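You operate a simulated robot arm through the tools that you are given. There is no shell and no other tool. Be economical: measure what you need, move in short steps, check, and stop when the job is done.

Carry out the task below with a simulated robot arm. There is one attempt and no reset: what you move stays moved.

TASK
Fetch the yellow brush and set it on the flat pack on the top of the steel table. Stack the green block from the top of the steel table on top of the blue block. Take the cleaner bottle from the numbered shelf and leave it on the board on the flour sacks. Stack the carton marked "bearings" from the numbered shelf on top of the carton labelled "spares". Close the press drawer. Take the flour shaker on the top of the cleaning cupboard and put it away on the in shelf. Open the cupboard door, take the white roll and leave it on the upper shelf of the cleaning cupboard, then shut the door. Fetch the can that says "OIL" from the top of the wall shelf and stand it on the low shelf of the hopper desk. Push the in-end steel drawer shut. Shut the out-end steel drawer. Stack the small carton that says "lugs" from the top of the lower belt on top of the small carton that says "glands". Put the wheel chock from the top of the steel platform on the note pad on the top of the lower belt. Open the bin lid. Any order will do. Set down upright: cleaner bottle, flour shaker, can, wheel chock.

The check looks at the end state, three seconds after you hand in, the way a careful person would. Anything else that was tipped, shoved, dropped, spilled or broken makes it a failure. Lids that push on must go on centred and level and be pressed home; caps that screw on are set level and turned clockwise until they are tight.

THE ROBOT
A 7-joint arm with a two-finger parallel gripper on a trunk, on a base that drives. Base frame: it is fixed to the floor where the robot stands at the start and does not move with it; the origin is under the middle of the robot, x ahead of it, y to its left, z up; the surface under the hand at the start is at about z = 82. Readings come in cm, degrees, newtons and seconds.
Its first joint turns from -149.0 to 149.0 degrees. Places, roughly: IN shelf [-540, 280, 100]; bin lid [-300, 200, 70]; block [100, -25, 75]; board on the flour sacks [20, 190, 40]; can [-375, 275, 125]; carton [25, 175, 100]; cleaner bottle [75, 175, 100]; cupboard door [-260, 180, 50]; flat pack [75, 25, 75]; flour shaker [-250, 200, 100]; in-end steel drawer [-600, 260, 30]; low shelf of the hopper desk [-340, 0, 30]; note pad [-600, 275, 50]; out-end steel drawer [-670, 250, 30]; press drawer [-110, 160, 60]; small carton [-650, 275, 75]; upper shelf of the cleaning cupboard [-260, 200, 50]; wheel chock (11x6x10 cm) [-770, 150, 30]; white roll (7x7x20 cm) [-260, 190, 100]; yellow brush (12x6x7 cm) [70, 0, 80]. Payload 3.5 kg.
The TCP is the grasp point between the finger pads, 2.3 cm short of the fingertips. In the tool frame z runs along the fingers and y along their closing line. The gripper opens to 9.4 cm. The fingers are 3.8 cm wide and 1 cm thick; the gripper's body (5.4 by 9.6 cm) begins 3.9 cm behind the TCP.
Orientation is told as [roll, pitch, yaw] about the base's x, y, z axes, in that order, counted from this pose: with the fingers straight down and closing along the base's y, the tool's x points along the base's -x, its y along +y and its z along -z.

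THE INTERFACE
- The arm moves only by the tool servo_tool. Its argument "series" is a list of rows, each a list of 6 numbers: the shift along the base's x, y, z in units of 30 mm (1.0 is 30 mm), then the turn, a rotation vector about the base's x, y, z in units of 8 degrees (1.0 is 8 degrees). In form: [[dx, dy, dz, rx, ry, rz], ...]. A call has 1 to 20 rows; each row shifts and turns the commanded pose from where the row before left it. "hand" is the gripper command, from -1 (fully open) to 1 (shut), values between in proportion, set as the call begins (left out, the last holds). A call with a number of a shift or a turn outside -1 to 1 is refused whole. Each row takes 0.2 s and may step no farther than 5 cm and 8.6 degrees from the row before; otherwise, or with a gripper value out of range, the whole call is refused. Where a pose cannot be reached the arm comes as near as it can. A force on the tool above 40 N (or 10 N above the force at the start of the call, whichever is more), or a blocked arm, ends the call early, and 0.2 s more pass. The fingers move at their own pace (about 15.3 cm/s each) and stop on an object; they squeeze with about 32 N. The grip force told is the motor's: it shows also when the fingers shut on nothing. Time passes only in rows, and 0.2 s behind the last, so rows that do not move let the fingers close. It gives the time, the measured TCP pose, the force on the tool (base axes), the opening and the grip force at its end, in the units of the frame above (readings bear some noise), with the torque about the TCP (base axes, N m) and any sound that the robot's microphone picked up.
- Cameras (640 x 400 px; columns grow to the right, rows downward): "scene" is now at [-25.15, 23.9, 128.79]; the picture's right is [0.68, -0.73, 0.00], its down [-0.32, -0.30, -0.90] and it looks along [0.65, 0.61, -0.44] (base axes); focal length 214 px, centre (320, 200). "wrist" rides on the gripper at [8.6, 1.6, -7.4] in the tool frame; the picture's right is [-0.18, 0.98, 0.00], its down [-0.58, -0.11, -0.81] and it looks along [-0.79, -0.15, 0.59] (tool axes); focal length 243 px, centre (320, 200). There is no depth. A picture from a camera that has moved, and an enlarged one, comes with that camera's place and axes in the base frame and with its lens. The place of the scene camera against the robot may be out by one fixed shift of up to 2.5 cm in any direction.
- grab_frame(camera): a new picture of that camera. No time passes.
- base_move(legs): drives the robot by 1 to 6 legs, each [ahead, left, turn to the left] in cm, cm and degrees, along the robot's own axes; the way and the turn of a leg run together, so that a leg with both is an arc; at most 150 cm and 180 degrees a leg. The arm and the cameras ride along, it lands a little off, and it stops where it bumps. It gives what a move gives.
- head_to(pan, tilt): turns the head with the scene camera to pan (to the left, within 143 degrees either way) and tilt (down, from -29 to 69), counted from straight ahead of the robot. It gives what a move gives.
- inspect(camera, box): a new picture of the part [left, top, right, bottom] of that camera's present view, enlarged. No time passes.
- finish_job(): hands the job in; it is judged then, once.

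Go step by step. Nothing tells you exact positions but the pictures and the camera data: compare them with the known pose of the tool, close in by small moves and look again before you grip or let go. The budget is 567 turns and 360 pictures, counting those below and the enlarged ones. Unless the task says otherwise, let go and move clear before handing in.

The tools are called after "Request:" as a command line: name --pt "numbers of a row" for each row, then --argument value for the rest, lists and objects as JSON in quotes. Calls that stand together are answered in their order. servo_tool: Moves the arm, as the interface text tells. Its arguments: {"type":"object","properties":{"series":{"type":"array"},"hand":{"type":"number"}},"required":["series"]} The other tools are called the same way: base_move (legs) drives the base; head_to (pan, tilt) turns the head that bears the scene camera; grab_frame (camera) takes a picture; inspect (camera, box) takes an enlarged picture of a part of a camera's view; finish_job () hands the job in.

At the start:

```text
time_s: 0.0
position: [77.69, 15.27, 104.11]
ee_rot: [0.0, 0.0, 0.1]
force: [-0.2, 0.1, -0.2]
moment: [-0.02, 0.03, 0.0]
opening: 9.38
grasp_force: 0.0
robot x, y, heading: [0.18, -0.16, 0.0]
head pan, tilt: [43.2, 26.1]
```

scene: 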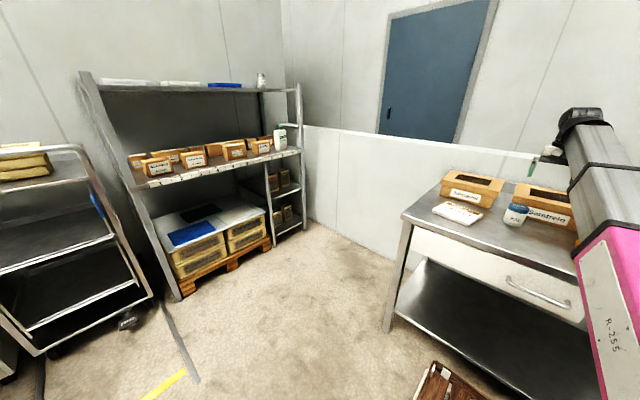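
wrist: 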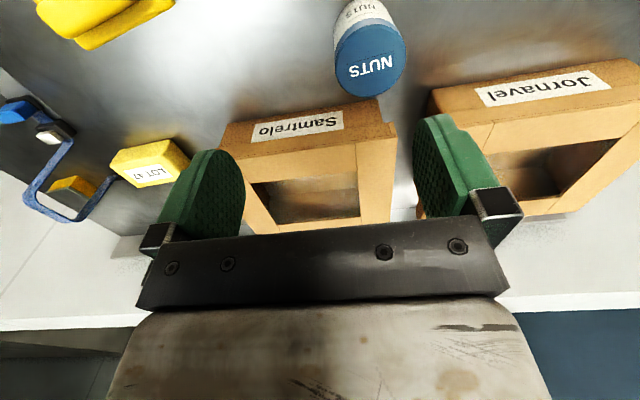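

I see the steel table ahead and the numbered shelf to the left. First I'll look at the table with the head turned to it.

Request:
head_to --pan 0 --tilt 40

Request:
grab_frame --camera "scene"

```text
time_s: 1.1
position: [77.78, 15.22, 104.29]
ee_rot: [0.0, 0.0, -0.1]
force: [0.3, -0.4, 0.0]
moment: [-0.02, 0.0, -0.02]
opening: 9.41
grasp_force: 0.1
robot x, y, heading: [0.05, -0.19, 0.2]
head pan, tilt: [0.0, 40.0]
```

```text
357 pictures are left
camera scene: at [-23.34, 17.62, 126.64], right [0.0, -1.0, 0.0], down [-0.64, 0.0, -0.77], along [0.77, 0.0, -0.64], focal length 214 px, centre (320, 200)
```

scene: 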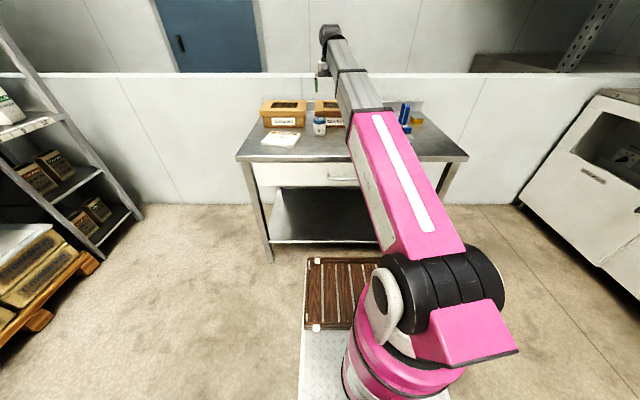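

The arm hides the right half of the table. I'll move the hand back, up and to the right to see it by the wrist camera.

Request:
servo_tool --pt "-1 -0.9 0.9 0 0 0" --pt "-1 -0.9 0.9 0 0 0" --pt "-1 -0.9 0.9 0 0 0" --pt "-1 -0.9 0.9 0 0 0" --pt "-1 -0.9 0.9 0 0 0" --pt "-1 -0.9 0 0 0 0" --pt "0 0 0 0 0 0" --hand -1

Request:
grab_frame --camera "wrist"

Request:
grab_frame --camera "scene"

```text
time_s: 1.6
position: [73.82, 11.5, 107.91]
ee_rot: [0.1, -1.0, -0.6]
force: [5.2, 0.5, -10.7]
moment: [-0.09, -0.52, -0.09]
opening: 9.41
grasp_force: 0.1
robot x, y, heading: [-0.04, -0.2, -0.1]
head pan, tilt: [0.0, 40.0]
stopped in row 2: the force on the tool passed its limit at 74 N (the readings are from after the stop); the commanded pose is now the measured one
```

```text
356 pictures are left
camera wrist: at [65.22, 13.24, 115.35], right [0.19, 0.98, 0.0], down [0.57, -0.12, 0.82], along [0.8, -0.16, -0.58], focal length 243 px, centre (320, 200)
```

wrist: 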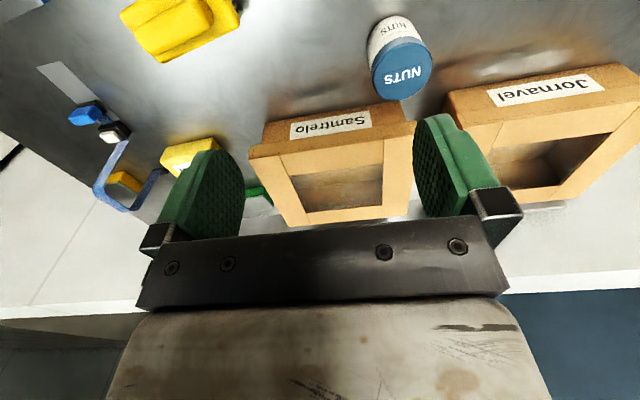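

```text
355 pictures are left
camera scene: at [-23.35, 17.61, 126.64], right [0.0, -1.0, 0.0], down [-0.64, 0.0, -0.77], along [0.77, 0.0, -0.64], focal length 214 px, centre (320, 200)
```

scene: 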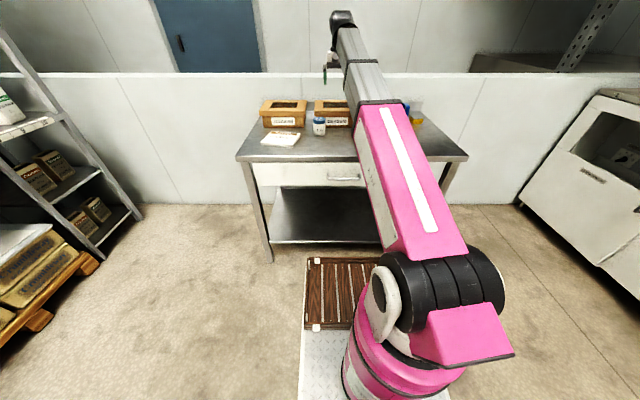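

The quick start tripped the force limit by inertia; I'll ramp up more gently.

Request:
servo_tool --pt "-0.2 -0.2 0.1 0 0 0" --pt "-0.5 -0.5 0.3 0 0 0" --pt "-0.7 -0.7 0.5 0 0 0" --pt "-0.7 -0.7 0.5 0 0 0" --pt "-0.7 -0.7 0.5 0 0 0" --pt "-0.7 -0.7 0.5 0 0 0" --pt "-0.6 -0.6 0.3 0 0 0" --pt "-0.3 -0.3 0.1 0 0 0" --pt "0 0 0 0 0 0"

Request:
grab_frame --camera "wrist"

```text
time_s: 2.1
position: [73.36, 10.93, 108.38]
ee_rot: [0.1, -1.4, -1.1]
force: [4.0, 0.6, -9.0]
moment: [-0.1, -0.44, -0.06]
opening: 9.4
grasp_force: 0.0
robot x, y, heading: [-0.11, -0.32, 0.1]
head pan, tilt: [0.0, 40.0]
stopped in row 2: the force on the tool passed its limit at 52 N (the readings are from after the stop); the commanded pose is now the measured one
```

```text
354 pictures are left
camera wrist: at [64.6, 12.65, 115.68], right [0.2, 0.98, 0.01], down [0.56, -0.12, 0.82], along [0.8, -0.16, -0.57], focal length 243 px, centre (320, 200)
```

wrist: 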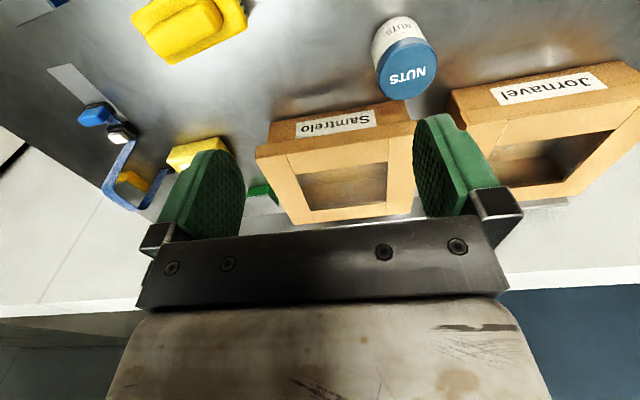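

Request:
servo_tool --pt "0 0 0 0 0 0" --pt "0 0 0 0 0 0" --pt "0 0 0 0 0 0"

Request:
inspect --camera "scene" --box '[230, 0, 450, 140]'

```text
time_s: 2.9
position: [73.26, 10.89, 108.32]
ee_rot: [0.0, -1.4, -1.0]
force: [7.5, 0.6, -16.3]
moment: [-0.17, -1.05, -0.11]
opening: 9.42
grasp_force: 0.1
robot x, y, heading: [-0.16, -0.16, 0.1]
head pan, tilt: [0.0, 40.0]
```

```text
2.86 times, centred on (340, 70) of scene
camera zoom: at [-23.34, 17.61, 126.64], right [0.0, -1.0, 0.0], down [-0.64, 0.0, -0.77], along [0.77, 0.0, -0.64], focal length 613 px, centre (263, 571)
```

zoom: 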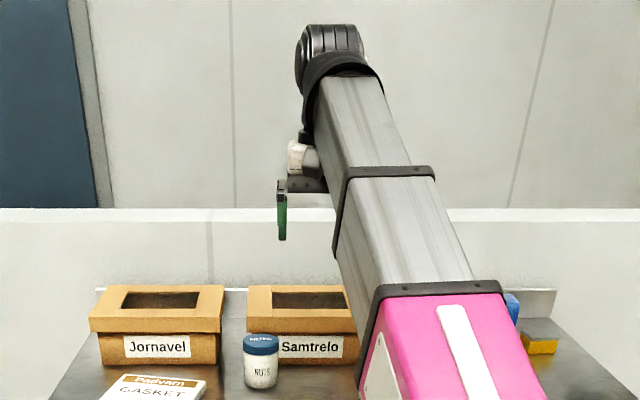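

The hand is pressing against the robot's own forearm (folded wrist). I'll back off forward and swing sideways to the left instead, so that the scene camera sees the right half.

Request:
servo_tool --pt "0.5 0 -0.4 0 0 0" --pt "1 0 -0.5 0 0 0" --pt "0.6 0.4 -0.3 0 0 0" --pt "0 0.8 0 0 0 0" --pt "0 1 0 0 0 0" --pt "0 1 0 0 0 0" --pt "0 1 0 0 0 0" --pt "0 1 0 0 0 0" --pt "0 1 0 0 0 0" --pt "0 1 0 0 0 0" --pt "0 1 0 0 0 0" --pt "0 1 0 0 0 0" --pt "0 0.5 0 0 0 0"

Request:
grab_frame --camera "scene"

```text
time_s: 5.7
position: [79.67, 40.06, 104.62]
ee_rot: [0.1, -1.3, -1.1]
force: [0.6, -0.1, 0.6]
moment: [-0.02, -0.04, -0.02]
opening: 9.39
grasp_force: 0.1
robot x, y, heading: [-0.32, -0.29, -0.0]
head pan, tilt: [0.0, 40.0]
```

```text
352 pictures are left
camera scene: at [-23.34, 17.62, 126.64], right [0.0, -1.0, 0.0], down [-0.64, 0.0, -0.77], along [0.77, 0.0, -0.64], focal length 214 px, centre (320, 200)
```

scene: 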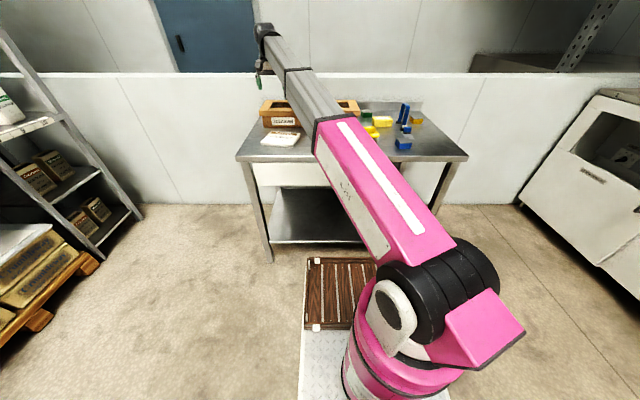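

Request:
inspect --camera "scene" --box '[330, 85, 480, 180]'

Request:
inspect --camera "scene" --box '[230, 70, 380, 165]'

```text
4.21 times, centred on (405, 132) of scene
camera zoom: at [-23.34, 17.62, 126.64], right [0.0, -1.0, 0.0], down [-0.64, 0.0, -0.77], along [0.77, 0.0, -0.64], focal length 903 px, centre (-38, 484)
```

zoom: 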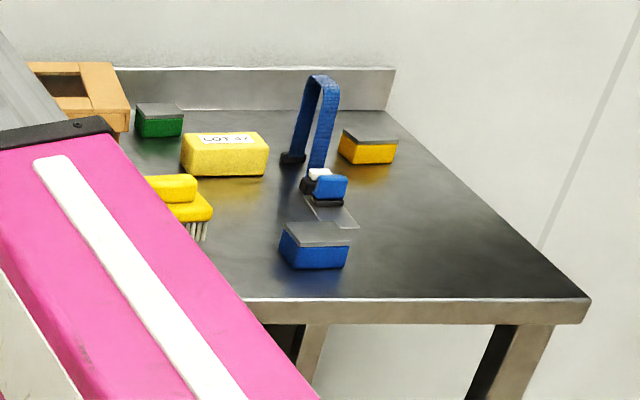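

```text
4.21 times, centred on (305, 118) of scene
camera zoom: at [-23.34, 17.62, 126.64], right [0.0, -1.0, 0.0], down [-0.64, 0.0, -0.77], along [0.77, 0.0, -0.64], focal length 903 px, centre (383, 547)
```

zoom: 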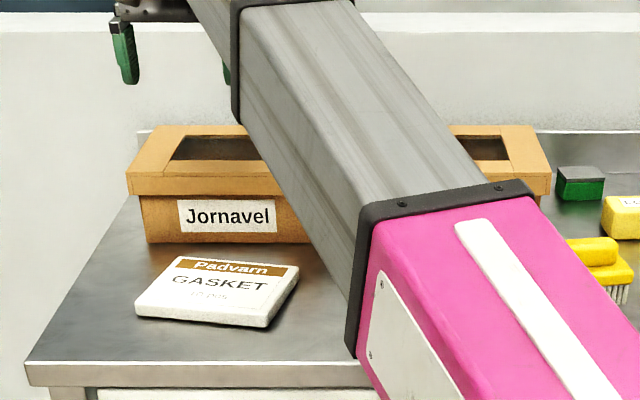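

Green block is far back (~x 110), so I need to bring the base nearer; I'll look at the floor and the wooden grating in front.

Request:
head_to --pan -20 --tilt 62

Request:
grab_frame --camera "scene"

Request:
head_to --pan 20 --tilt 69

Request:
grab_frame --camera "scene"

```text
time_s: 6.5
position: [79.62, 40.07, 104.65]
ee_rot: [0.0, -1.3, -0.9]
force: [0.4, -0.6, -0.6]
moment: [0.0, -0.03, 0.0]
opening: 9.39
grasp_force: 0.1
robot x, y, heading: [-0.23, -0.03, -0.2]
head pan, tilt: [-20.0, 62.0]
```

```text
349 pictures are left
camera scene: at [-25.79, 15.42, 123.74], right [-0.34, -0.94, 0.0], down [-0.83, 0.3, -0.47], along [0.44, -0.16, -0.88], focal length 214 px, centre (320, 200)
```

scene: 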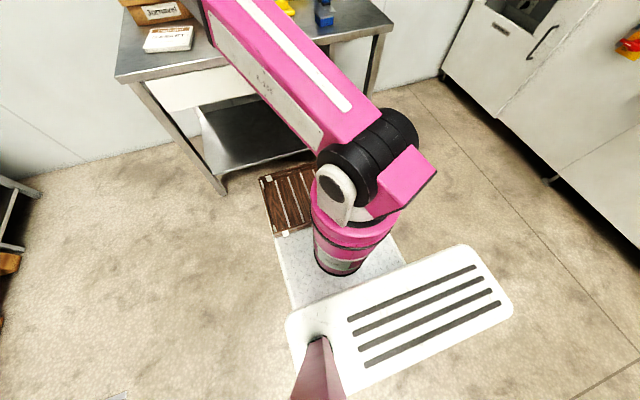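

```text
time_s: 7.6
position: [79.65, 40.01, 104.71]
ee_rot: [0.1, -1.2, -1.0]
force: [0.3, -0.1, 0.0]
moment: [0.02, 0.0, 0.0]
opening: 9.38
grasp_force: 0.1
robot x, y, heading: [0.31, 0.05, 0.2]
head pan, tilt: [20.0, 68.8]
```

```text
348 pictures are left
camera scene: at [-26.58, 19.52, 123.03], right [0.34, -0.94, 0.0], down [-0.88, -0.32, -0.36], along [0.34, 0.12, -0.93], focal length 214 px, centre (320, 200)
```

scene: 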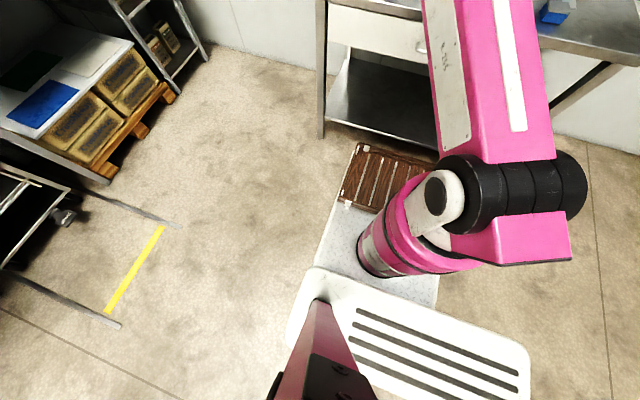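

The wooden tray belongs to the robot's base. I'll do the brush first from here: move the hand over toward it.

Request:
servo_tool --pt "0 -0.5 0 0 0 0" --pt "0 -1 0 0 0 0" --pt "0 -1 0 0 0 0" --pt "0 -1 0 0 0 0" --pt "0 -1 0 0 0 0" --pt "0 -1 0 0 0 0" --pt "0 -1 0 0 0 0" --pt "0 -1 0 0 0 0" --pt "0 -1 0 0 0 0" --pt "0 -1 0 0 0 0" --pt "0 -1 0 0 0 0" --pt "0 -1 0 0 0 0" --pt "0 -1 0 0 0 0" --pt "0 -1 0 0 0 0" --pt "0 -1 -0.5 0 0 0" --pt "-0.5 -0.6 -1 0 0 0" --pt "-1 0 -1 0 0 0" --pt "-1 0 -0.3 0 0 0" --pt "-0.5 0 0 0 0 0"

Request:
grab_frame --camera "wrist"

```text
time_s: 11.6
position: [70.44, -5.39, 96.24]
ee_rot: [0.1, -1.4, -1.0]
force: [0.0, -0.5, -0.1]
moment: [0.0, -0.04, 0.0]
opening: 9.39
grasp_force: 0.1
robot x, y, heading: [-0.31, -0.11, -0.0]
head pan, tilt: [20.0, 68.8]
```

```text
347 pictures are left
camera wrist: at [61.73, -3.6, 103.69], right [0.2, 0.98, 0.01], down [0.56, -0.12, 0.82], along [0.8, -0.16, -0.57], focal length 243 px, centre (320, 200)
```

wrist: 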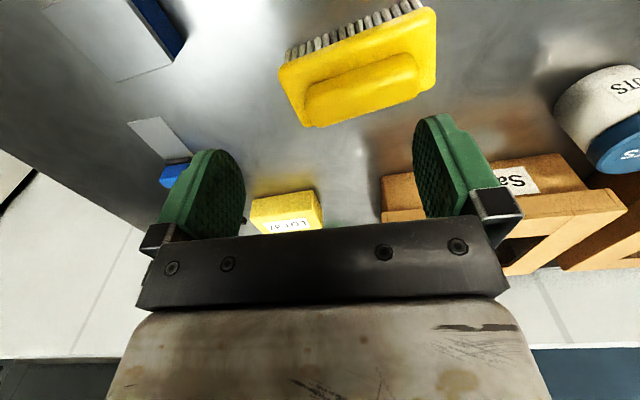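

The yellow brush lies at about (70.6, -2.8), long axis nearly along y. I'll turn the gripper to close across its short side.

Request:
servo_tool --pt "0 0.1 0 0 0 -0.5" --pt "0 0.1 0 0 0 -1" --pt "0 0.1 0 0 0 -1" --pt "0 0.1 0 0 0 -1" --pt "0 0.1 0 0 0 -1" --pt "0 0.1 0 0 0 -1" --pt "0 0.1 0 0 0 -1" --pt "0 0.1 0 0 0 -1" --pt "0 0.1 0 0 0 -1" --pt "0 0 0 0 0 -1" --pt "0 0 0 0 0.17 -0.5" --pt "0 0 0 0 0 0"

Request:
grab_frame --camera "wrist"

```text
time_s: 14.2
position: [70.63, -2.55, 96.38]
ee_rot: [-1.3, -1.1, -81.0]
force: [-0.3, 0.2, 0.1]
moment: [0.02, -0.01, -0.02]
opening: 9.39
grasp_force: 0.0
robot x, y, heading: [-0.22, -0.18, 0.1]
head pan, tilt: [20.0, 68.8]
```

```text
346 pictures are left
camera wrist: at [71.03, 6.36, 103.69], right [1.0, -0.03, -0.02], down [0.0, -0.57, 0.82], along [-0.03, -0.82, -0.57], focal length 243 px, centre (320, 200)
```

wrist: 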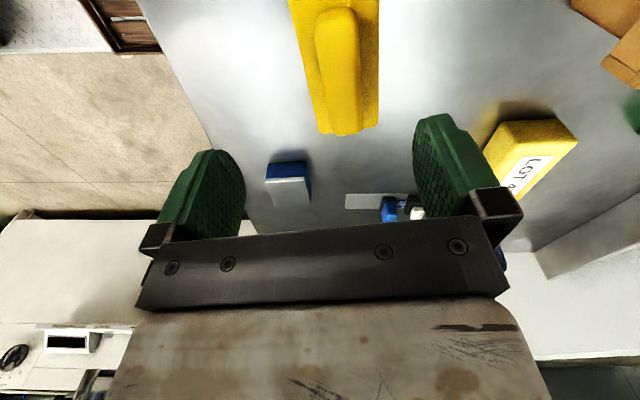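

Request:
servo_tool --pt "0.2 0 0 0.15 0.14 0" --pt "0.26 0 -0.4 0 0 0" --pt "0 0 -0.8 0 0 0" --pt "0 0 -0.8 0 0 0" --pt "0 0 -0.5 0 0 0" --pt "0 0 0 0 0 0"

Request:
grab_frame --camera "wrist"

```text
time_s: 15.6
position: [71.95, -2.54, 88.63]
ee_rot: [-2.1, 0.4, -81.0]
force: [0.3, -0.2, -0.4]
moment: [0.0, -0.01, 0.0]
opening: 9.4
grasp_force: 0.1
robot x, y, heading: [0.4, -0.0, -0.1]
head pan, tilt: [20.0, 68.8]
```

```text
345 pictures are left
camera wrist: at [72.57, 6.23, 96.28], right [1.0, -0.03, -0.04], down [0.01, -0.59, 0.81], along [-0.04, -0.81, -0.59], focal length 243 px, centre (320, 200)
```

wrist: 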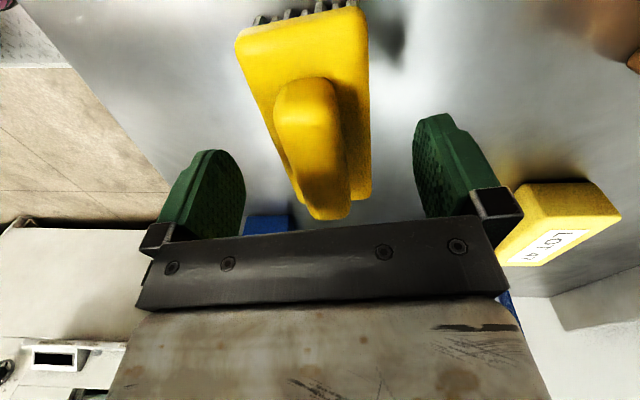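

Request:
servo_tool --pt "0 0 -0.3 0.04 -0.26 0" --pt "0 0 -0.4 0 0 0" --pt "0 0 0 0 0 0"

Request:
servo_tool --pt "0 0 0 0 0 0" --pt "0 0 0 0 0 0" --pt "0 0 0 0 0 0" --hand 1

Request:
grab_frame --camera "wrist"

```text
time_s: 16.4
position: [71.9, -2.49, 86.73]
ee_rot: [-0.1, 0.3, -80.8]
force: [-0.1, 0.1, -0.4]
moment: [-0.01, -0.01, 0.0]
opening: 9.41
grasp_force: 0.0
robot x, y, heading: [0.03, -0.14, -0.0]
head pan, tilt: [20.0, 68.8]
```

```text
time_s: 17.2
position: [71.95, -2.59, 86.7]
ee_rot: [0.0, 0.2, -80.8]
force: [0.1, -0.1, 0.0]
moment: [0.0, 0.0, 0.0]
opening: 5.34
grasp_force: 32.1
robot x, y, heading: [-0.1, -0.14, -0.1]
head pan, tilt: [20.0, 68.8]
```

```text
344 pictures are left
camera wrist: at [72.25, 6.16, 94.31], right [1.0, -0.03, 0.0], down [-0.01, -0.6, 0.8], along [-0.02, -0.8, -0.6], focal length 243 px, centre (320, 200)
```

wrist: 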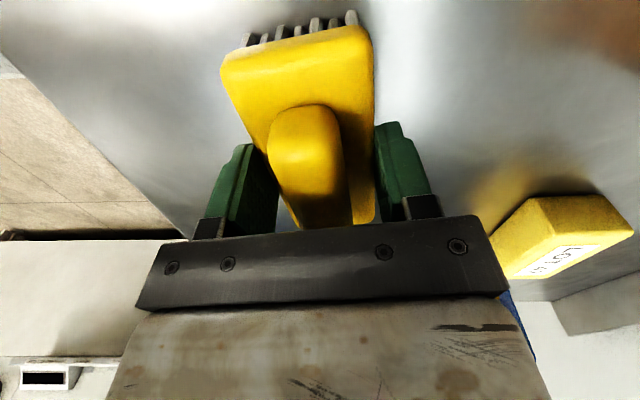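

Brush is held. Lift and carry toward the flat pack, then view by scene camera.

Request:
servo_tool --pt "0 0 0.3 0 0 0" --pt "0 0 0.7 0 0 0" --pt "0 0 0.8 0 0 0" --pt "0 0.4 0.8 0 0 0" --pt "0 0.8 0.5 0 0 0" --pt "0 1 0 0 0 0" --pt "0 1 0 0 0 0" --pt "0 1 0 0 0 0" --pt "0.3 1 0 0 0 0" --pt "0.4 1 0 0 0 0" --pt "0.4 1 0 0 0 0" --pt "0.4 1 0 0 0 0" --pt "0.2 1 0 0 0 0" --pt "0 0.8 0 0 0 0" --pt "0 0.4 0 0 0 0" --pt "0 0 0 0 0 0"

Request:
head_to --pan 5 --tilt 30

Request:
grab_frame --camera "wrist"

Request:
inspect --camera "scene" --box '[200, 80, 440, 230]'

```text
time_s: 20.6
position: [77.01, 28.59, 96.02]
ee_rot: [-0.1, 0.3, -80.9]
force: [-0.1, 0.6, -0.4]
moment: [0.01, -0.04, -0.02]
opening: 0.01
grasp_force: 31.9
robot x, y, heading: [-0.25, -0.07, -0.2]
head pan, tilt: [20.0, 68.8]
```

```text
time_s: 21.7
position: [77.02, 28.59, 96.17]
ee_rot: [-0.1, 0.3, -80.8]
force: [0.5, -0.6, 0.5]
moment: [0.01, -0.01, -0.02]
opening: 0.0
grasp_force: 31.6
robot x, y, heading: [-0.17, 0.02, 0.1]
head pan, tilt: [5.0, 30.0]
```

```text
343 pictures are left
camera wrist: at [77.31, 37.34, 103.69], right [1.0, -0.03, 0.0], down [-0.01, -0.6, 0.8], along [-0.02, -0.8, -0.6], focal length 243 px, centre (320, 200)
```

wrist: 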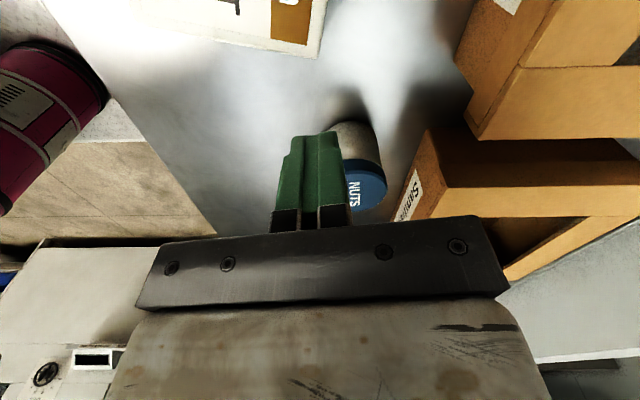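

```text
2.67 times, centred on (320, 155) of scene
camera zoom: at [-22.83, 18.41, 128.17], right [0.09, -1.0, 0.0], down [-0.5, -0.04, -0.87], along [0.86, 0.08, -0.5], focal length 572 px, centre (320, 320)
```

zoom: 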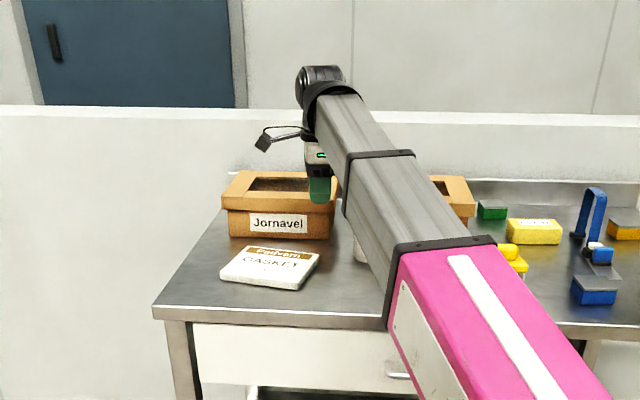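

The brush slipped from the grip; it still stands near its place. I'll go back, look, and grip lower.

Request:
servo_tool --pt "0 -0.4 0 0 0 0" --pt "0 -0.8 0 0 0 0" --pt "0 -1 0 0 0 0" --pt "0 -1 0 0 0 0" --pt "-0.3 -1 0 0 0 0" --pt "-0.4 -1 0 0 0 0" --pt "-0.4 -1 0 0 0 0" --pt "-0.4 -1 0 0 0 0" --pt "-0.2 -1 0 0 0 0" --pt "0 -0.8 0 0 0 0" --pt "0 -0.5 0 0 0 0" --pt "0 -0.2 0 0 0 0" --hand -1

Request:
grab_frame --camera "wrist"

```text
time_s: 24.3
position: [71.97, -0.49, 96.06]
ee_rot: [0.0, 0.4, -80.9]
force: [-0.3, -1.0, -0.6]
moment: [0.01, 0.0, -0.02]
opening: 9.39
grasp_force: 0.1
robot x, y, heading: [0.07, 0.21, -0.4]
head pan, tilt: [5.0, 30.0]
```

```text
341 pictures are left
camera wrist: at [72.3, 8.21, 103.65], right [1.0, -0.03, 0.0], down [-0.01, -0.6, 0.8], along [-0.02, -0.8, -0.6], focal length 243 px, centre (320, 200)
```

wrist: 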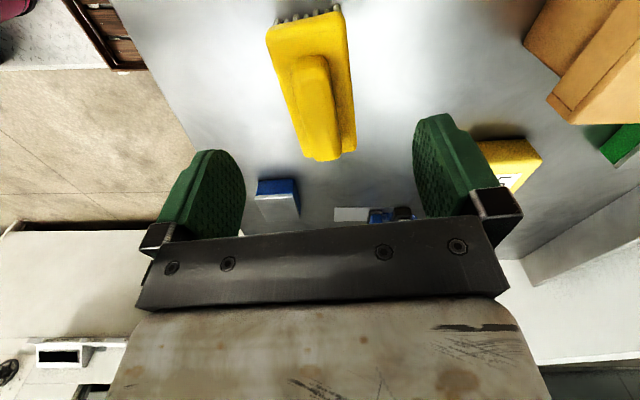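

Request:
servo_tool --pt "0.05 -0.3 -0.3 0 0 0.25" --pt "0.05 -0.28 -0.8 0 0 0.2" --pt "0 0 -0.8 0 0 0" --pt "0 0 -0.8 0 0 0" --pt "0 0 -0.5 0 0 0" --pt "0 0 -0.35 0 0 0" --pt "0 0 0 0 0 0"

Request:
servo_tool --pt "0 0 0 0 0 0" --pt "0 0 0 0 0 0" --pt "0 0 0 0 0 0" --pt "0 0 0 0 0 0" --hand 1

Request:
servo_tool --pt "0 0 0.1 0 0 0" --pt "0 0 0.2 0 0 0" --pt "0 0 0.3 0 0 0" --pt "0 0 0.3 0 0 0" --pt "0 0 0.1 0 0 0"

Request:
grab_frame --camera "wrist"

```text
time_s: 25.9
position: [72.39, -2.26, 85.34]
ee_rot: [0.0, 0.3, -77.3]
force: [-0.3, 0.7, -1.0]
moment: [0.01, 0.01, -0.01]
opening: 9.39
grasp_force: 0.1
robot x, y, heading: [-0.02, -0.04, -0.1]
head pan, tilt: [5.0, 30.0]
```

```text
time_s: 26.9
position: [72.33, -2.2, 85.43]
ee_rot: [0.0, 0.3, -77.3]
force: [0.2, 0.0, -0.5]
moment: [0.03, -0.08, -0.02]
opening: 5.36
grasp_force: 32.2
robot x, y, heading: [0.13, 0.04, -0.0]
head pan, tilt: [5.0, 30.0]
```

```text
time_s: 28.1
position: [72.29, -2.27, 88.38]
ee_rot: [0.0, 0.3, -77.3]
force: [0.0, -0.5, -1.6]
moment: [0.0, 0.02, 0.03]
opening: 5.37
grasp_force: 32.7
robot x, y, heading: [-0.03, 0.07, -0.0]
head pan, tilt: [5.0, 30.0]
```

```text
340 pictures are left
camera wrist: at [71.99, 6.5, 96.07], right [1.0, 0.04, 0.0], down [0.02, -0.59, 0.8], along [0.03, -0.8, -0.6], focal length 243 px, centre (320, 200)
```

wrist: 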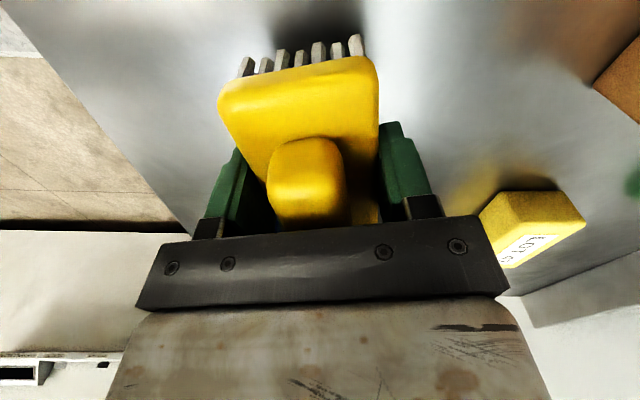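

Brush is held firmly now. Carry it gently to above the flat pack, about (71.5, 37).

Request:
servo_tool --pt "0 0 0.3 0 0 0" --pt "0 0.2 0.5 0 0 0" --pt "0 0.4 0.5 0 0 0" --pt "0 0.6 0.5 0 0 0" --pt "0 0.8 0.2 0 0 0" --pt "0 0.9 0 0 0 0" --pt "0 0.9 0 0 0 0" --pt "0 0.9 0 0 0 0" --pt "0 0.9 0 0 0 0" --pt "0 0.9 0 0 0 0" --pt "0 0.9 0 0 0 0" --pt "0 0.9 0 0 0 0" --pt "0 0.9 0 0 0 0" --pt "0 0.9 0 0 0 0" --pt "0 0.9 0 0 0 0" --pt "0 0.9 0 0 0 0" --pt "0 0.6 0 0 0 0" --pt "0 0.3 0 0 0 0" --pt "0 0 0 0 0 0"

Request:
head_to --pan 10 --tilt 35

Request:
inspect --camera "scene" --box '[200, 80, 440, 230]'

Request:
grab_frame --camera "wrist"

```text
time_s: 32.1
position: [72.37, 36.23, 94.23]
ee_rot: [0.0, 0.3, -77.3]
force: [0.0, 0.3, -1.3]
moment: [0.0, 0.01, -0.02]
opening: 5.38
grasp_force: 32.1
robot x, y, heading: [0.11, -0.05, 0.2]
head pan, tilt: [5.0, 30.0]
```

```text
time_s: 32.7
position: [72.28, 36.17, 94.33]
ee_rot: [0.0, 0.2, -77.3]
force: [-0.2, 0.5, -2.3]
moment: [-0.02, 0.03, -0.01]
opening: 5.36
grasp_force: 32.4
robot x, y, heading: [-0.0, 0.26, -0.0]
head pan, tilt: [10.0, 35.0]
```

```text
2.67 times, centred on (320, 155) of scene
camera zoom: at [-23.17, 19.14, 127.4], right [0.17, -0.98, 0.0], down [-0.56, -0.1, -0.82], along [0.81, 0.14, -0.57], focal length 572 px, centre (320, 320)
```

zoom: 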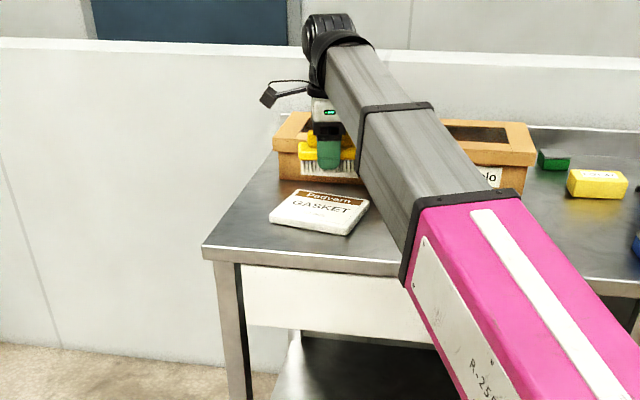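

```text
338 pictures are left
camera wrist: at [72.08, 44.91, 101.96], right [1.0, 0.04, 0.0], down [0.02, -0.59, 0.8], along [0.03, -0.8, -0.6], focal length 243 px, centre (320, 200)
```

wrist: 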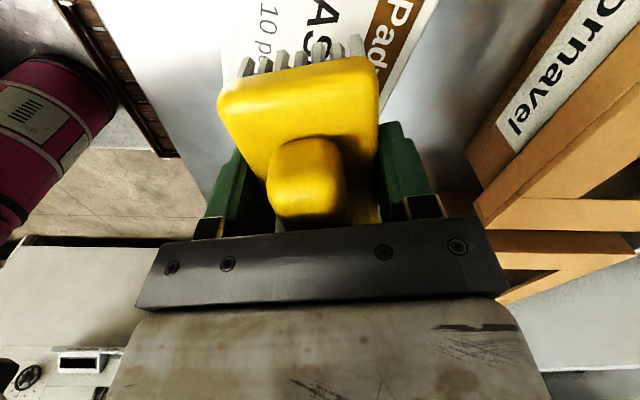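

Request:
servo_tool --pt "-0.1 0.1 -0.3 0 0 0" --pt "-0.05 0.15 -0.6 0 0 0" --pt "0 0 -0.6 0 0 0" --pt "0 0 -0.3 0 0 0" --pt "0 0 -0.15 0 0 0" --pt "0 0 0 0 0 0"

Request:
inspect --camera "scene" --box '[250, 100, 410, 200]'

```text
time_s: 34.1
position: [71.82, 36.99, 88.46]
ee_rot: [0.0, 0.3, -77.3]
force: [0.6, 0.1, -0.7]
moment: [0.01, 0.02, 0.02]
opening: 5.36
grasp_force: 32.2
robot x, y, heading: [0.13, 0.07, -0.1]
head pan, tilt: [10.0, 35.0]
```

```text
4.00 times, centred on (330, 150) of scene
camera zoom: at [-23.17, 19.15, 127.39], right [0.17, -0.98, 0.0], down [-0.56, -0.1, -0.82], along [0.81, 0.14, -0.57], focal length 858 px, centre (280, 400)
```

zoom: 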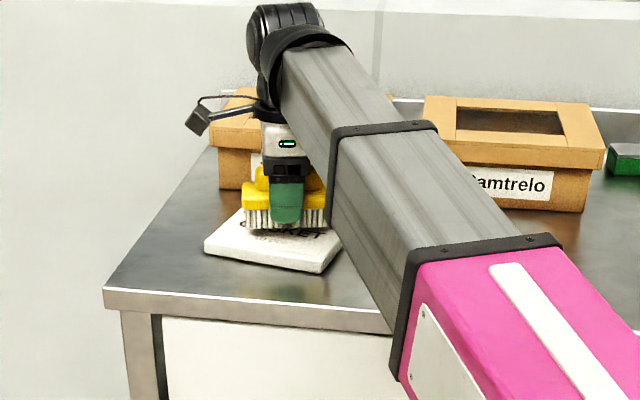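

Request:
servo_tool --pt "0 0 -0.1 0 0 0" --pt "0 0 -0.1 0 0 0" --pt "0 0 -0.1 0 0 0" --pt "0 0 0 0 0 0"

Request:
servo_tool --pt "0 0 -0.1 0 0 0" --pt "0 0 -0.1 0 0 0" --pt "0 0 0 0 0 0"

```text
time_s: 35.1
position: [71.84, 36.92, 87.59]
ee_rot: [0.0, 0.2, -77.4]
force: [-0.2, -0.7, -0.7]
moment: [-0.02, 0.02, -0.02]
opening: 5.37
grasp_force: 32.0
robot x, y, heading: [0.47, 0.36, -0.0]
head pan, tilt: [10.0, 35.0]
```

```text
time_s: 35.9
position: [71.84, 36.95, 87.1]
ee_rot: [-0.1, 0.3, -77.2]
force: [-1.9, 1.2, 22.0]
moment: [-0.27, 0.04, -0.04]
opening: 5.36
grasp_force: 31.8
robot x, y, heading: [0.29, 0.13, -0.0]
head pan, tilt: [10.0, 35.0]
```

Contact. Ease off, release and lift.

Request:
servo_tool --pt "0 0 0.03 0 0 0" --pt "0 0 0 0 0 0"

Request:
servo_tool --pt "0 0 0 0 0 0" --pt "0 0 0 0 0 0" --pt "0 0 0.3 0 0 0" --pt "0 0 0.7 0 0 0" --pt "0 0 0.9 0 0 0" --pt "0 0 0.9 0 0 0" --pt "0 0 0.5 0 0 0" --pt "0 0 0 0 0 0" --hand -1

Request:
grab_frame --camera "wrist"

Request:
inspect --camera "scene" --box '[250, 100, 410, 200]'

```text
time_s: 36.5
position: [71.8, 36.85, 87.25]
ee_rot: [0.0, 0.2, -77.3]
force: [0.7, 0.3, 8.3]
moment: [0.06, -0.11, 0.07]
opening: 5.35
grasp_force: 31.5
robot x, y, heading: [0.2, 0.04, -0.0]
head pan, tilt: [10.0, 35.0]
```

```text
time_s: 38.3
position: [71.72, 37.06, 96.95]
ee_rot: [-0.1, 0.4, -77.3]
force: [0.0, -1.0, -0.2]
moment: [0.0, 0.01, -0.01]
opening: 9.41
grasp_force: 0.1
robot x, y, heading: [-0.07, 0.07, 0.0]
head pan, tilt: [10.0, 35.0]
```

```text
336 pictures are left
camera wrist: at [71.53, 45.7, 104.63], right [1.0, 0.04, 0.0], down [0.02, -0.59, 0.8], along [0.03, -0.8, -0.6], focal length 243 px, centre (320, 200)
```

wrist: 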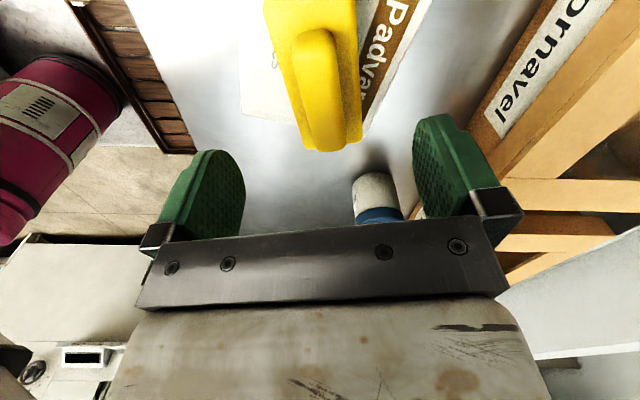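

```text
4.00 times, centred on (330, 150) of scene
camera zoom: at [-23.17, 19.15, 127.39], right [0.17, -0.98, 0.0], down [-0.56, -0.1, -0.82], along [0.81, 0.14, -0.57], focal length 858 px, centre (280, 400)
```

zoom: 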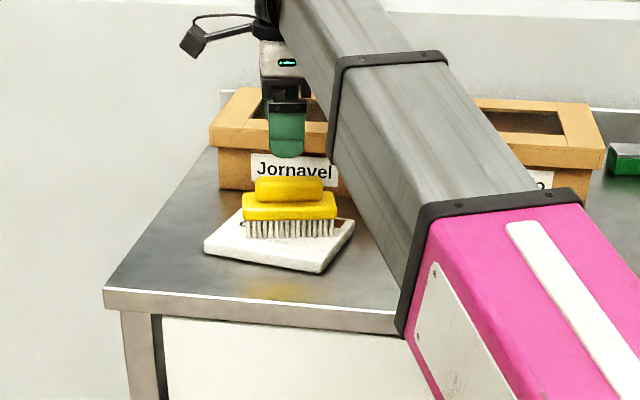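

Brush stands on the flat pack. Now I lift a bit and re-park the robot sideways to the table (facing -y) so the green block at the back is within reach.

Request:
servo_tool --pt "0.3 0 0.3 0 0 0" --pt "0.6 0 0.7 0 0 0" --pt "0.6 0 0.7 0 0 0" --pt "0.3 0 0.5 0 0 0" --pt "0 0 0 0 0 0"

Request:
base_move --legs '[[-18, 0, 0], [0, 0, -90]]'

Request:
head_to --pan 75 --tilt 40

Request:
grab_frame --camera "scene"

```text
time_s: 39.5
position: [77.2, 36.87, 103.73]
ee_rot: [0.0, 0.4, -77.3]
force: [0.4, -0.8, 0.7]
moment: [0.01, 0.01, 0.0]
opening: 9.4
grasp_force: 0.1
robot x, y, heading: [-0.14, 0.14, 0.2]
head pan, tilt: [10.0, 35.0]
```

```text
time_s: 44.8
position: [20.03, -76.66, 103.57]
ee_rot: [-0.1, 0.3, -166.5]
force: [0.0, 0.2, -0.1]
moment: [0.01, 0.0, 0.0]
opening: 9.4
grasp_force: 0.1
robot x, y, heading: [-17.56, 0.24, -89.1]
head pan, tilt: [10.0, 35.0]
```

```text
time_s: 46.2
position: [20.16, -76.73, 103.62]
ee_rot: [0.0, 0.4, -166.6]
force: [-0.3, -0.6, -0.1]
moment: [-0.03, -0.04, -0.02]
opening: 9.39
grasp_force: 0.1
robot x, y, heading: [-18.02, 0.26, -89.7]
head pan, tilt: [75.0, 40.0]
```

```text
334 pictures are left
camera scene: at [10.03, 29.77, 126.64], right [-0.25, -0.97, 0.0], down [-0.62, 0.16, -0.77], along [0.74, -0.19, -0.64], focal length 214 px, centre (320, 200)
```

scene: 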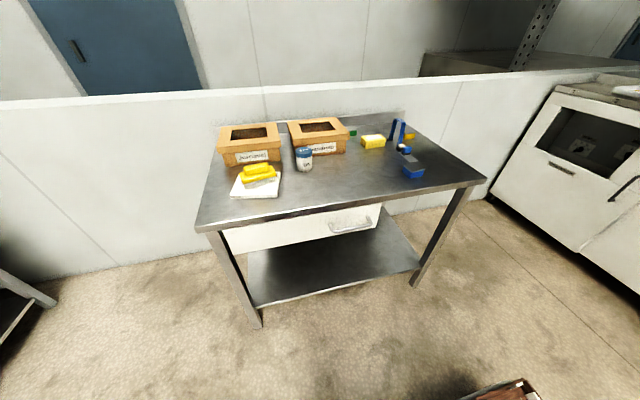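

Request:
base_move --legs '[[-15, 20, 0], [0, 19, 0]]'

Request:
grab_frame --camera "scene"

```text
time_s: 49.2
position: [58.43, -61.2, 103.55]
ee_rot: [0.0, 0.4, -166.8]
force: [0.1, 0.0, 0.5]
moment: [-0.03, 0.0, 0.01]
opening: 9.41
grasp_force: 0.0
robot x, y, heading: [20.69, 15.4, -89.6]
head pan, tilt: [75.0, 40.0]
```

```text
333 pictures are left
camera scene: at [48.98, 45.38, 126.64], right [-0.25, -0.97, 0.0], down [-0.62, 0.16, -0.77], along [0.74, -0.19, -0.64], focal length 214 px, centre (320, 200)
```

scene: 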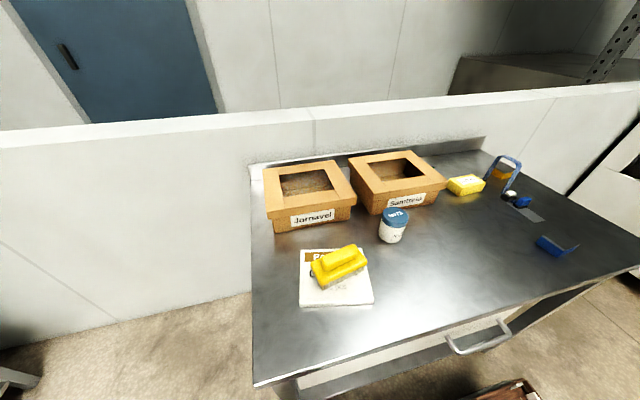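

Now swing the hand over above the back of the table with yaw near 0.

Request:
servo_tool --pt "0.2 0.3 0.1 0 0 0.5" --pt "0.6 0.9 0.2 0 0 1" --pt "0.6 0.9 0 0 0 1" --pt "0.6 0.9 0 0 0 1" --pt "0.6 0.9 0 0 0 1" --pt "0.6 0.9 0 0 0 1" --pt "0.6 0.9 0 0 0 1" --pt "0.7 0.9 0 0 0 1" --pt "0.7 0.9 0 0 0 1" --pt "0.7 0.9 0 0 0 1" --pt "0.7 0.9 0 0 0 1" --pt "0.7 0.9 0 0 0 1" --pt "0.7 0.9 0 0 0 1" --pt "0.7 0.9 0 0 0 1" --pt "0.7 0.9 0 0 0 1" --pt "0.7 0.9 0 0 0 1" --pt "0.7 0.9 0 0 0 1" --pt "0.6 0.8 0 0 0 1" --pt "0.5 0.7 0 0 0 1" --pt "0.3 0.5 0 0 0 1"

Request:
grab_frame --camera "wrist"

```text
time_s: 53.2
position: [94.46, -12.29, 104.58]
ee_rot: [-0.1, -0.1, -17.5]
force: [0.1, -0.4, -2.8]
moment: [-0.02, -0.23, 0.09]
opening: 9.41
grasp_force: 0.0
robot x, y, heading: [20.7, 15.63, -89.5]
head pan, tilt: [75.0, 40.0]
stopped in row 20: the force on the tool passed its limit at 45 N (the readings are from after the stop); the commanded pose is now the measured one
```

```text
332 pictures are left
camera wrist: at [86.7, -8.23, 112.14], right [0.47, 0.88, 0.0], down [0.52, -0.28, 0.81], along [0.71, -0.38, -0.59], focal length 243 px, centre (320, 200)
```

wrist: 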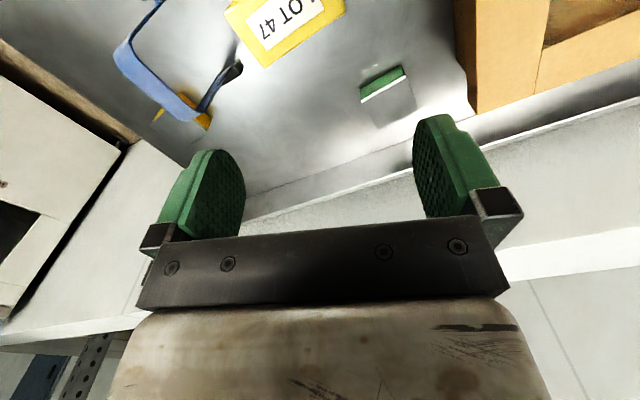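

Green block found at about (105.1, -8.9), roughly 4×5.4×4 cm. I move above it with yaw 0.

Request:
servo_tool --pt "0.3 0.1 -0.3 0 0 0.3" --pt "0.6 0.2 -0.6 0 0 0.7" --pt "0.7 0.2 -0.7 0 0 0.7" --pt "0.7 0.2 -0.7 0 0 0.5" --pt "0.7 0.2 -0.6 0 0 0" --pt "0.4 0.2 -0.3 0 0 0" --pt "0.1 0.03 0 0 0 0" --pt "0 0 0 0 0 0"

Request:
grab_frame --camera "wrist"

```text
time_s: 55.0
position: [105.16, -8.87, 94.92]
ee_rot: [-0.1, -0.1, 0.1]
force: [0.1, -0.2, 0.5]
moment: [0.03, 0.02, 0.01]
opening: 9.41
grasp_force: 0.1
robot x, y, heading: [20.76, 15.64, -89.6]
head pan, tilt: [75.0, 40.0]
```

```text
331 pictures are left
camera wrist: at [96.5, -7.34, 102.56], right [0.18, 0.98, 0.0], down [0.58, -0.11, 0.81], along [0.79, -0.15, -0.59], focal length 243 px, centre (320, 200)
```

wrist: 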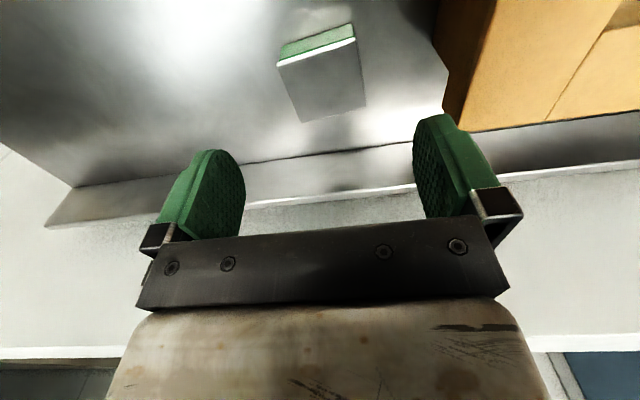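

Request:
servo_tool --pt "0.1 0.03 -0.3 0 0 0.4" --pt "0 0 -0.7 0 0 0.3" --pt "0 0 -0.8 0 0 0" --pt "0 0 -0.8 0 0 0" --pt "0 0 -0.5 0 0 0" --pt "0 0 -0.2 0 0 0" --pt "0 0 0 0 0 0"

Request:
servo_tool --pt "0 0 0 0 0 0" --pt "0 0 0 0 0 0" --pt "0 0 0 0 0 0" --hand 1

Request:
servo_tool --pt "0 0 0.1 0 0 0" --pt "0 0 0.3 0 0 0" --pt "0 0 0.5 0 0 0" --pt "0 0 0.6 0 0 0" --pt "0 0 0.6 0 0 0" --pt "0 0 0.6 0 0 0" --pt "0 0 0.4 0 0 0" --pt "0 0 0.2 0 0 0" --pt "0 0 0 0 0 0"

Request:
grab_frame --camera "wrist"

```text
time_s: 56.6
position: [105.26, -8.7, 85.07]
ee_rot: [-0.1, 0.0, 5.8]
force: [0.0, 0.1, -0.1]
moment: [0.01, 0.01, 0.05]
opening: 9.4
grasp_force: 0.0
robot x, y, heading: [20.82, 15.84, -89.5]
head pan, tilt: [75.0, 40.0]
```

```text
time_s: 57.5
position: [105.25, -8.74, 85.11]
ee_rot: [-0.2, 0.0, 5.7]
force: [0.3, -0.4, 0.4]
moment: [-0.04, -0.08, -0.02]
opening: 5.59
grasp_force: 31.3
robot x, y, heading: [20.48, 15.98, -89.6]
head pan, tilt: [75.0, 40.0]
```

```text
time_s: 59.5
position: [105.39, -8.82, 94.99]
ee_rot: [-0.2, 0.0, 5.7]
force: [-0.1, -0.2, -4.6]
moment: [0.02, 0.02, 0.01]
opening: 5.6
grasp_force: 32.1
robot x, y, heading: [21.08, 15.52, -89.4]
head pan, tilt: [75.0, 40.0]
```

```text
330 pictures are left
camera wrist: at [96.57, -8.07, 102.57], right [0.09, 1.0, 0.0], down [0.59, -0.05, 0.81], along [0.8, -0.07, -0.59], focal length 243 px, centre (320, 200)
```

wrist: 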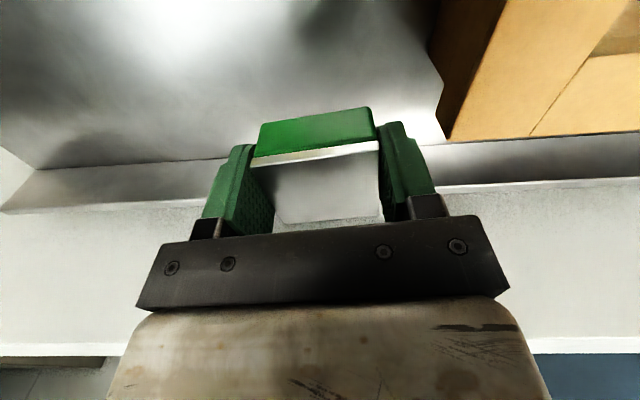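

Green block is held. Carry it toward the blue block, avoiding the strap.

Request:
servo_tool --pt "-0.2 0.1 0.2 0 0 0" --pt "-0.5 0.2 0.3 0 0 0" --pt "-0.8 0.1 0.2 0 0 -0.2" --pt "-0.9 0 0 0 0 -0.2" --pt "-0.9 0 0 0 0 -0.3" --pt "-0.9 0 0 0 0 0" --pt "-0.9 0 0 0 0 0" --pt "-0.9 -0.2 0 0 0 0" --pt "-0.9 -0.3 0 0 0 0" --pt "-0.9 -0.5 0 0 0 0" --pt "-0.9 -0.6 0 0 0 0" --pt "-0.9 -0.6 0 0 0 0" --pt "-0.9 -0.6 0 0 0 0" --pt "-0.8 -0.6 0 0 0 0" --pt "-0.5 -0.3 0 0 0 0" --pt "-0.2 0 0 0 0 0" --pt "0 0 0 0 0 0"

Request:
grab_frame --camera "wrist"

```text
time_s: 63.0
position: [69.23, -18.62, 97.02]
ee_rot: [-0.1, 0.0, 0.0]
force: [-0.9, 0.1, -4.0]
moment: [0.02, 0.02, 0.04]
opening: 5.59
grasp_force: 32.7
robot x, y, heading: [21.1, 15.62, -89.7]
head pan, tilt: [75.0, 40.0]
```

```text
329 pictures are left
camera wrist: at [60.55, -17.11, 104.59], right [0.18, 0.98, 0.0], down [0.58, -0.11, 0.81], along [0.79, -0.15, -0.59], focal length 243 px, centre (320, 200)
```

wrist: 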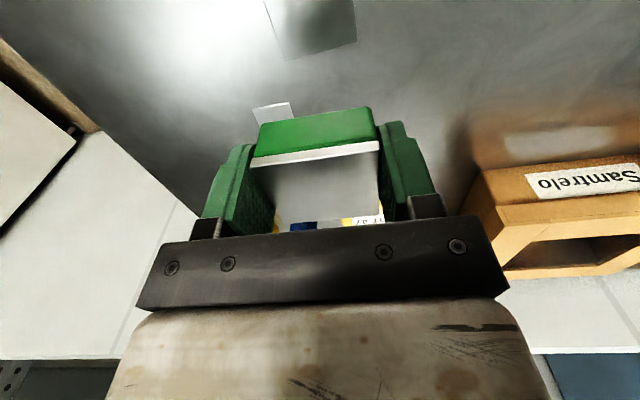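

Request:
servo_tool --pt "-0.3 0 -0.2 0 0 0.3" --pt "-0.5 0 -0.5 0 0 0.4" --pt "-0.35 0 -0.6 0 0 0" --pt "0 0 -0.5 0 0 0" --pt "0 0 -0.2 0 0 0" --pt "0 0 0 0 0 0"

Request:
grab_frame --camera "wrist"

Request:
head_to --pan 60 --tilt 40

Request:
grab_frame --camera "scene"

```text
time_s: 64.5
position: [65.84, -18.61, 91.03]
ee_rot: [-0.1, 0.0, 5.8]
force: [0.2, 1.3, -3.9]
moment: [0.0, 0.05, 0.0]
opening: 5.62
grasp_force: 31.6
robot x, y, heading: [20.64, 15.99, -89.6]
head pan, tilt: [75.0, 40.0]
```

```text
328 pictures are left
camera wrist: at [57.1, -17.98, 98.56], right [0.09, 1.0, 0.0], down [0.59, -0.05, 0.81], along [0.8, -0.07, -0.59], focal length 243 px, centre (320, 200)
```

wrist: 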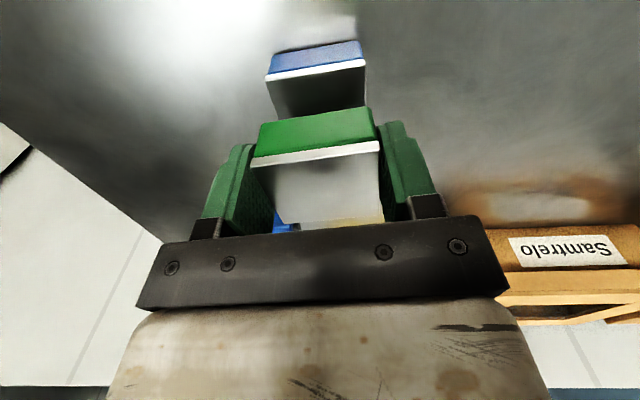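

```text
time_s: 65.2
position: [65.88, -18.67, 91.02]
ee_rot: [-0.1, 0.0, 5.7]
force: [0.2, 0.6, -4.7]
moment: [-0.04, 0.03, 0.03]
opening: 5.59
grasp_force: 32.2
robot x, y, heading: [20.78, 15.55, -89.5]
head pan, tilt: [60.0, 40.0]
```

```text
327 pictures are left
camera scene: at [48.16, 43.32, 126.64], right [-0.49, -0.87, 0.0], down [-0.56, 0.32, -0.77], along [0.67, -0.38, -0.64], focal length 214 px, centre (320, 200)
```

scene: 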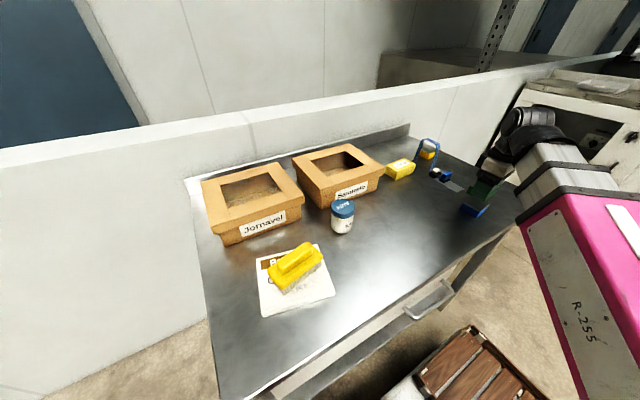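

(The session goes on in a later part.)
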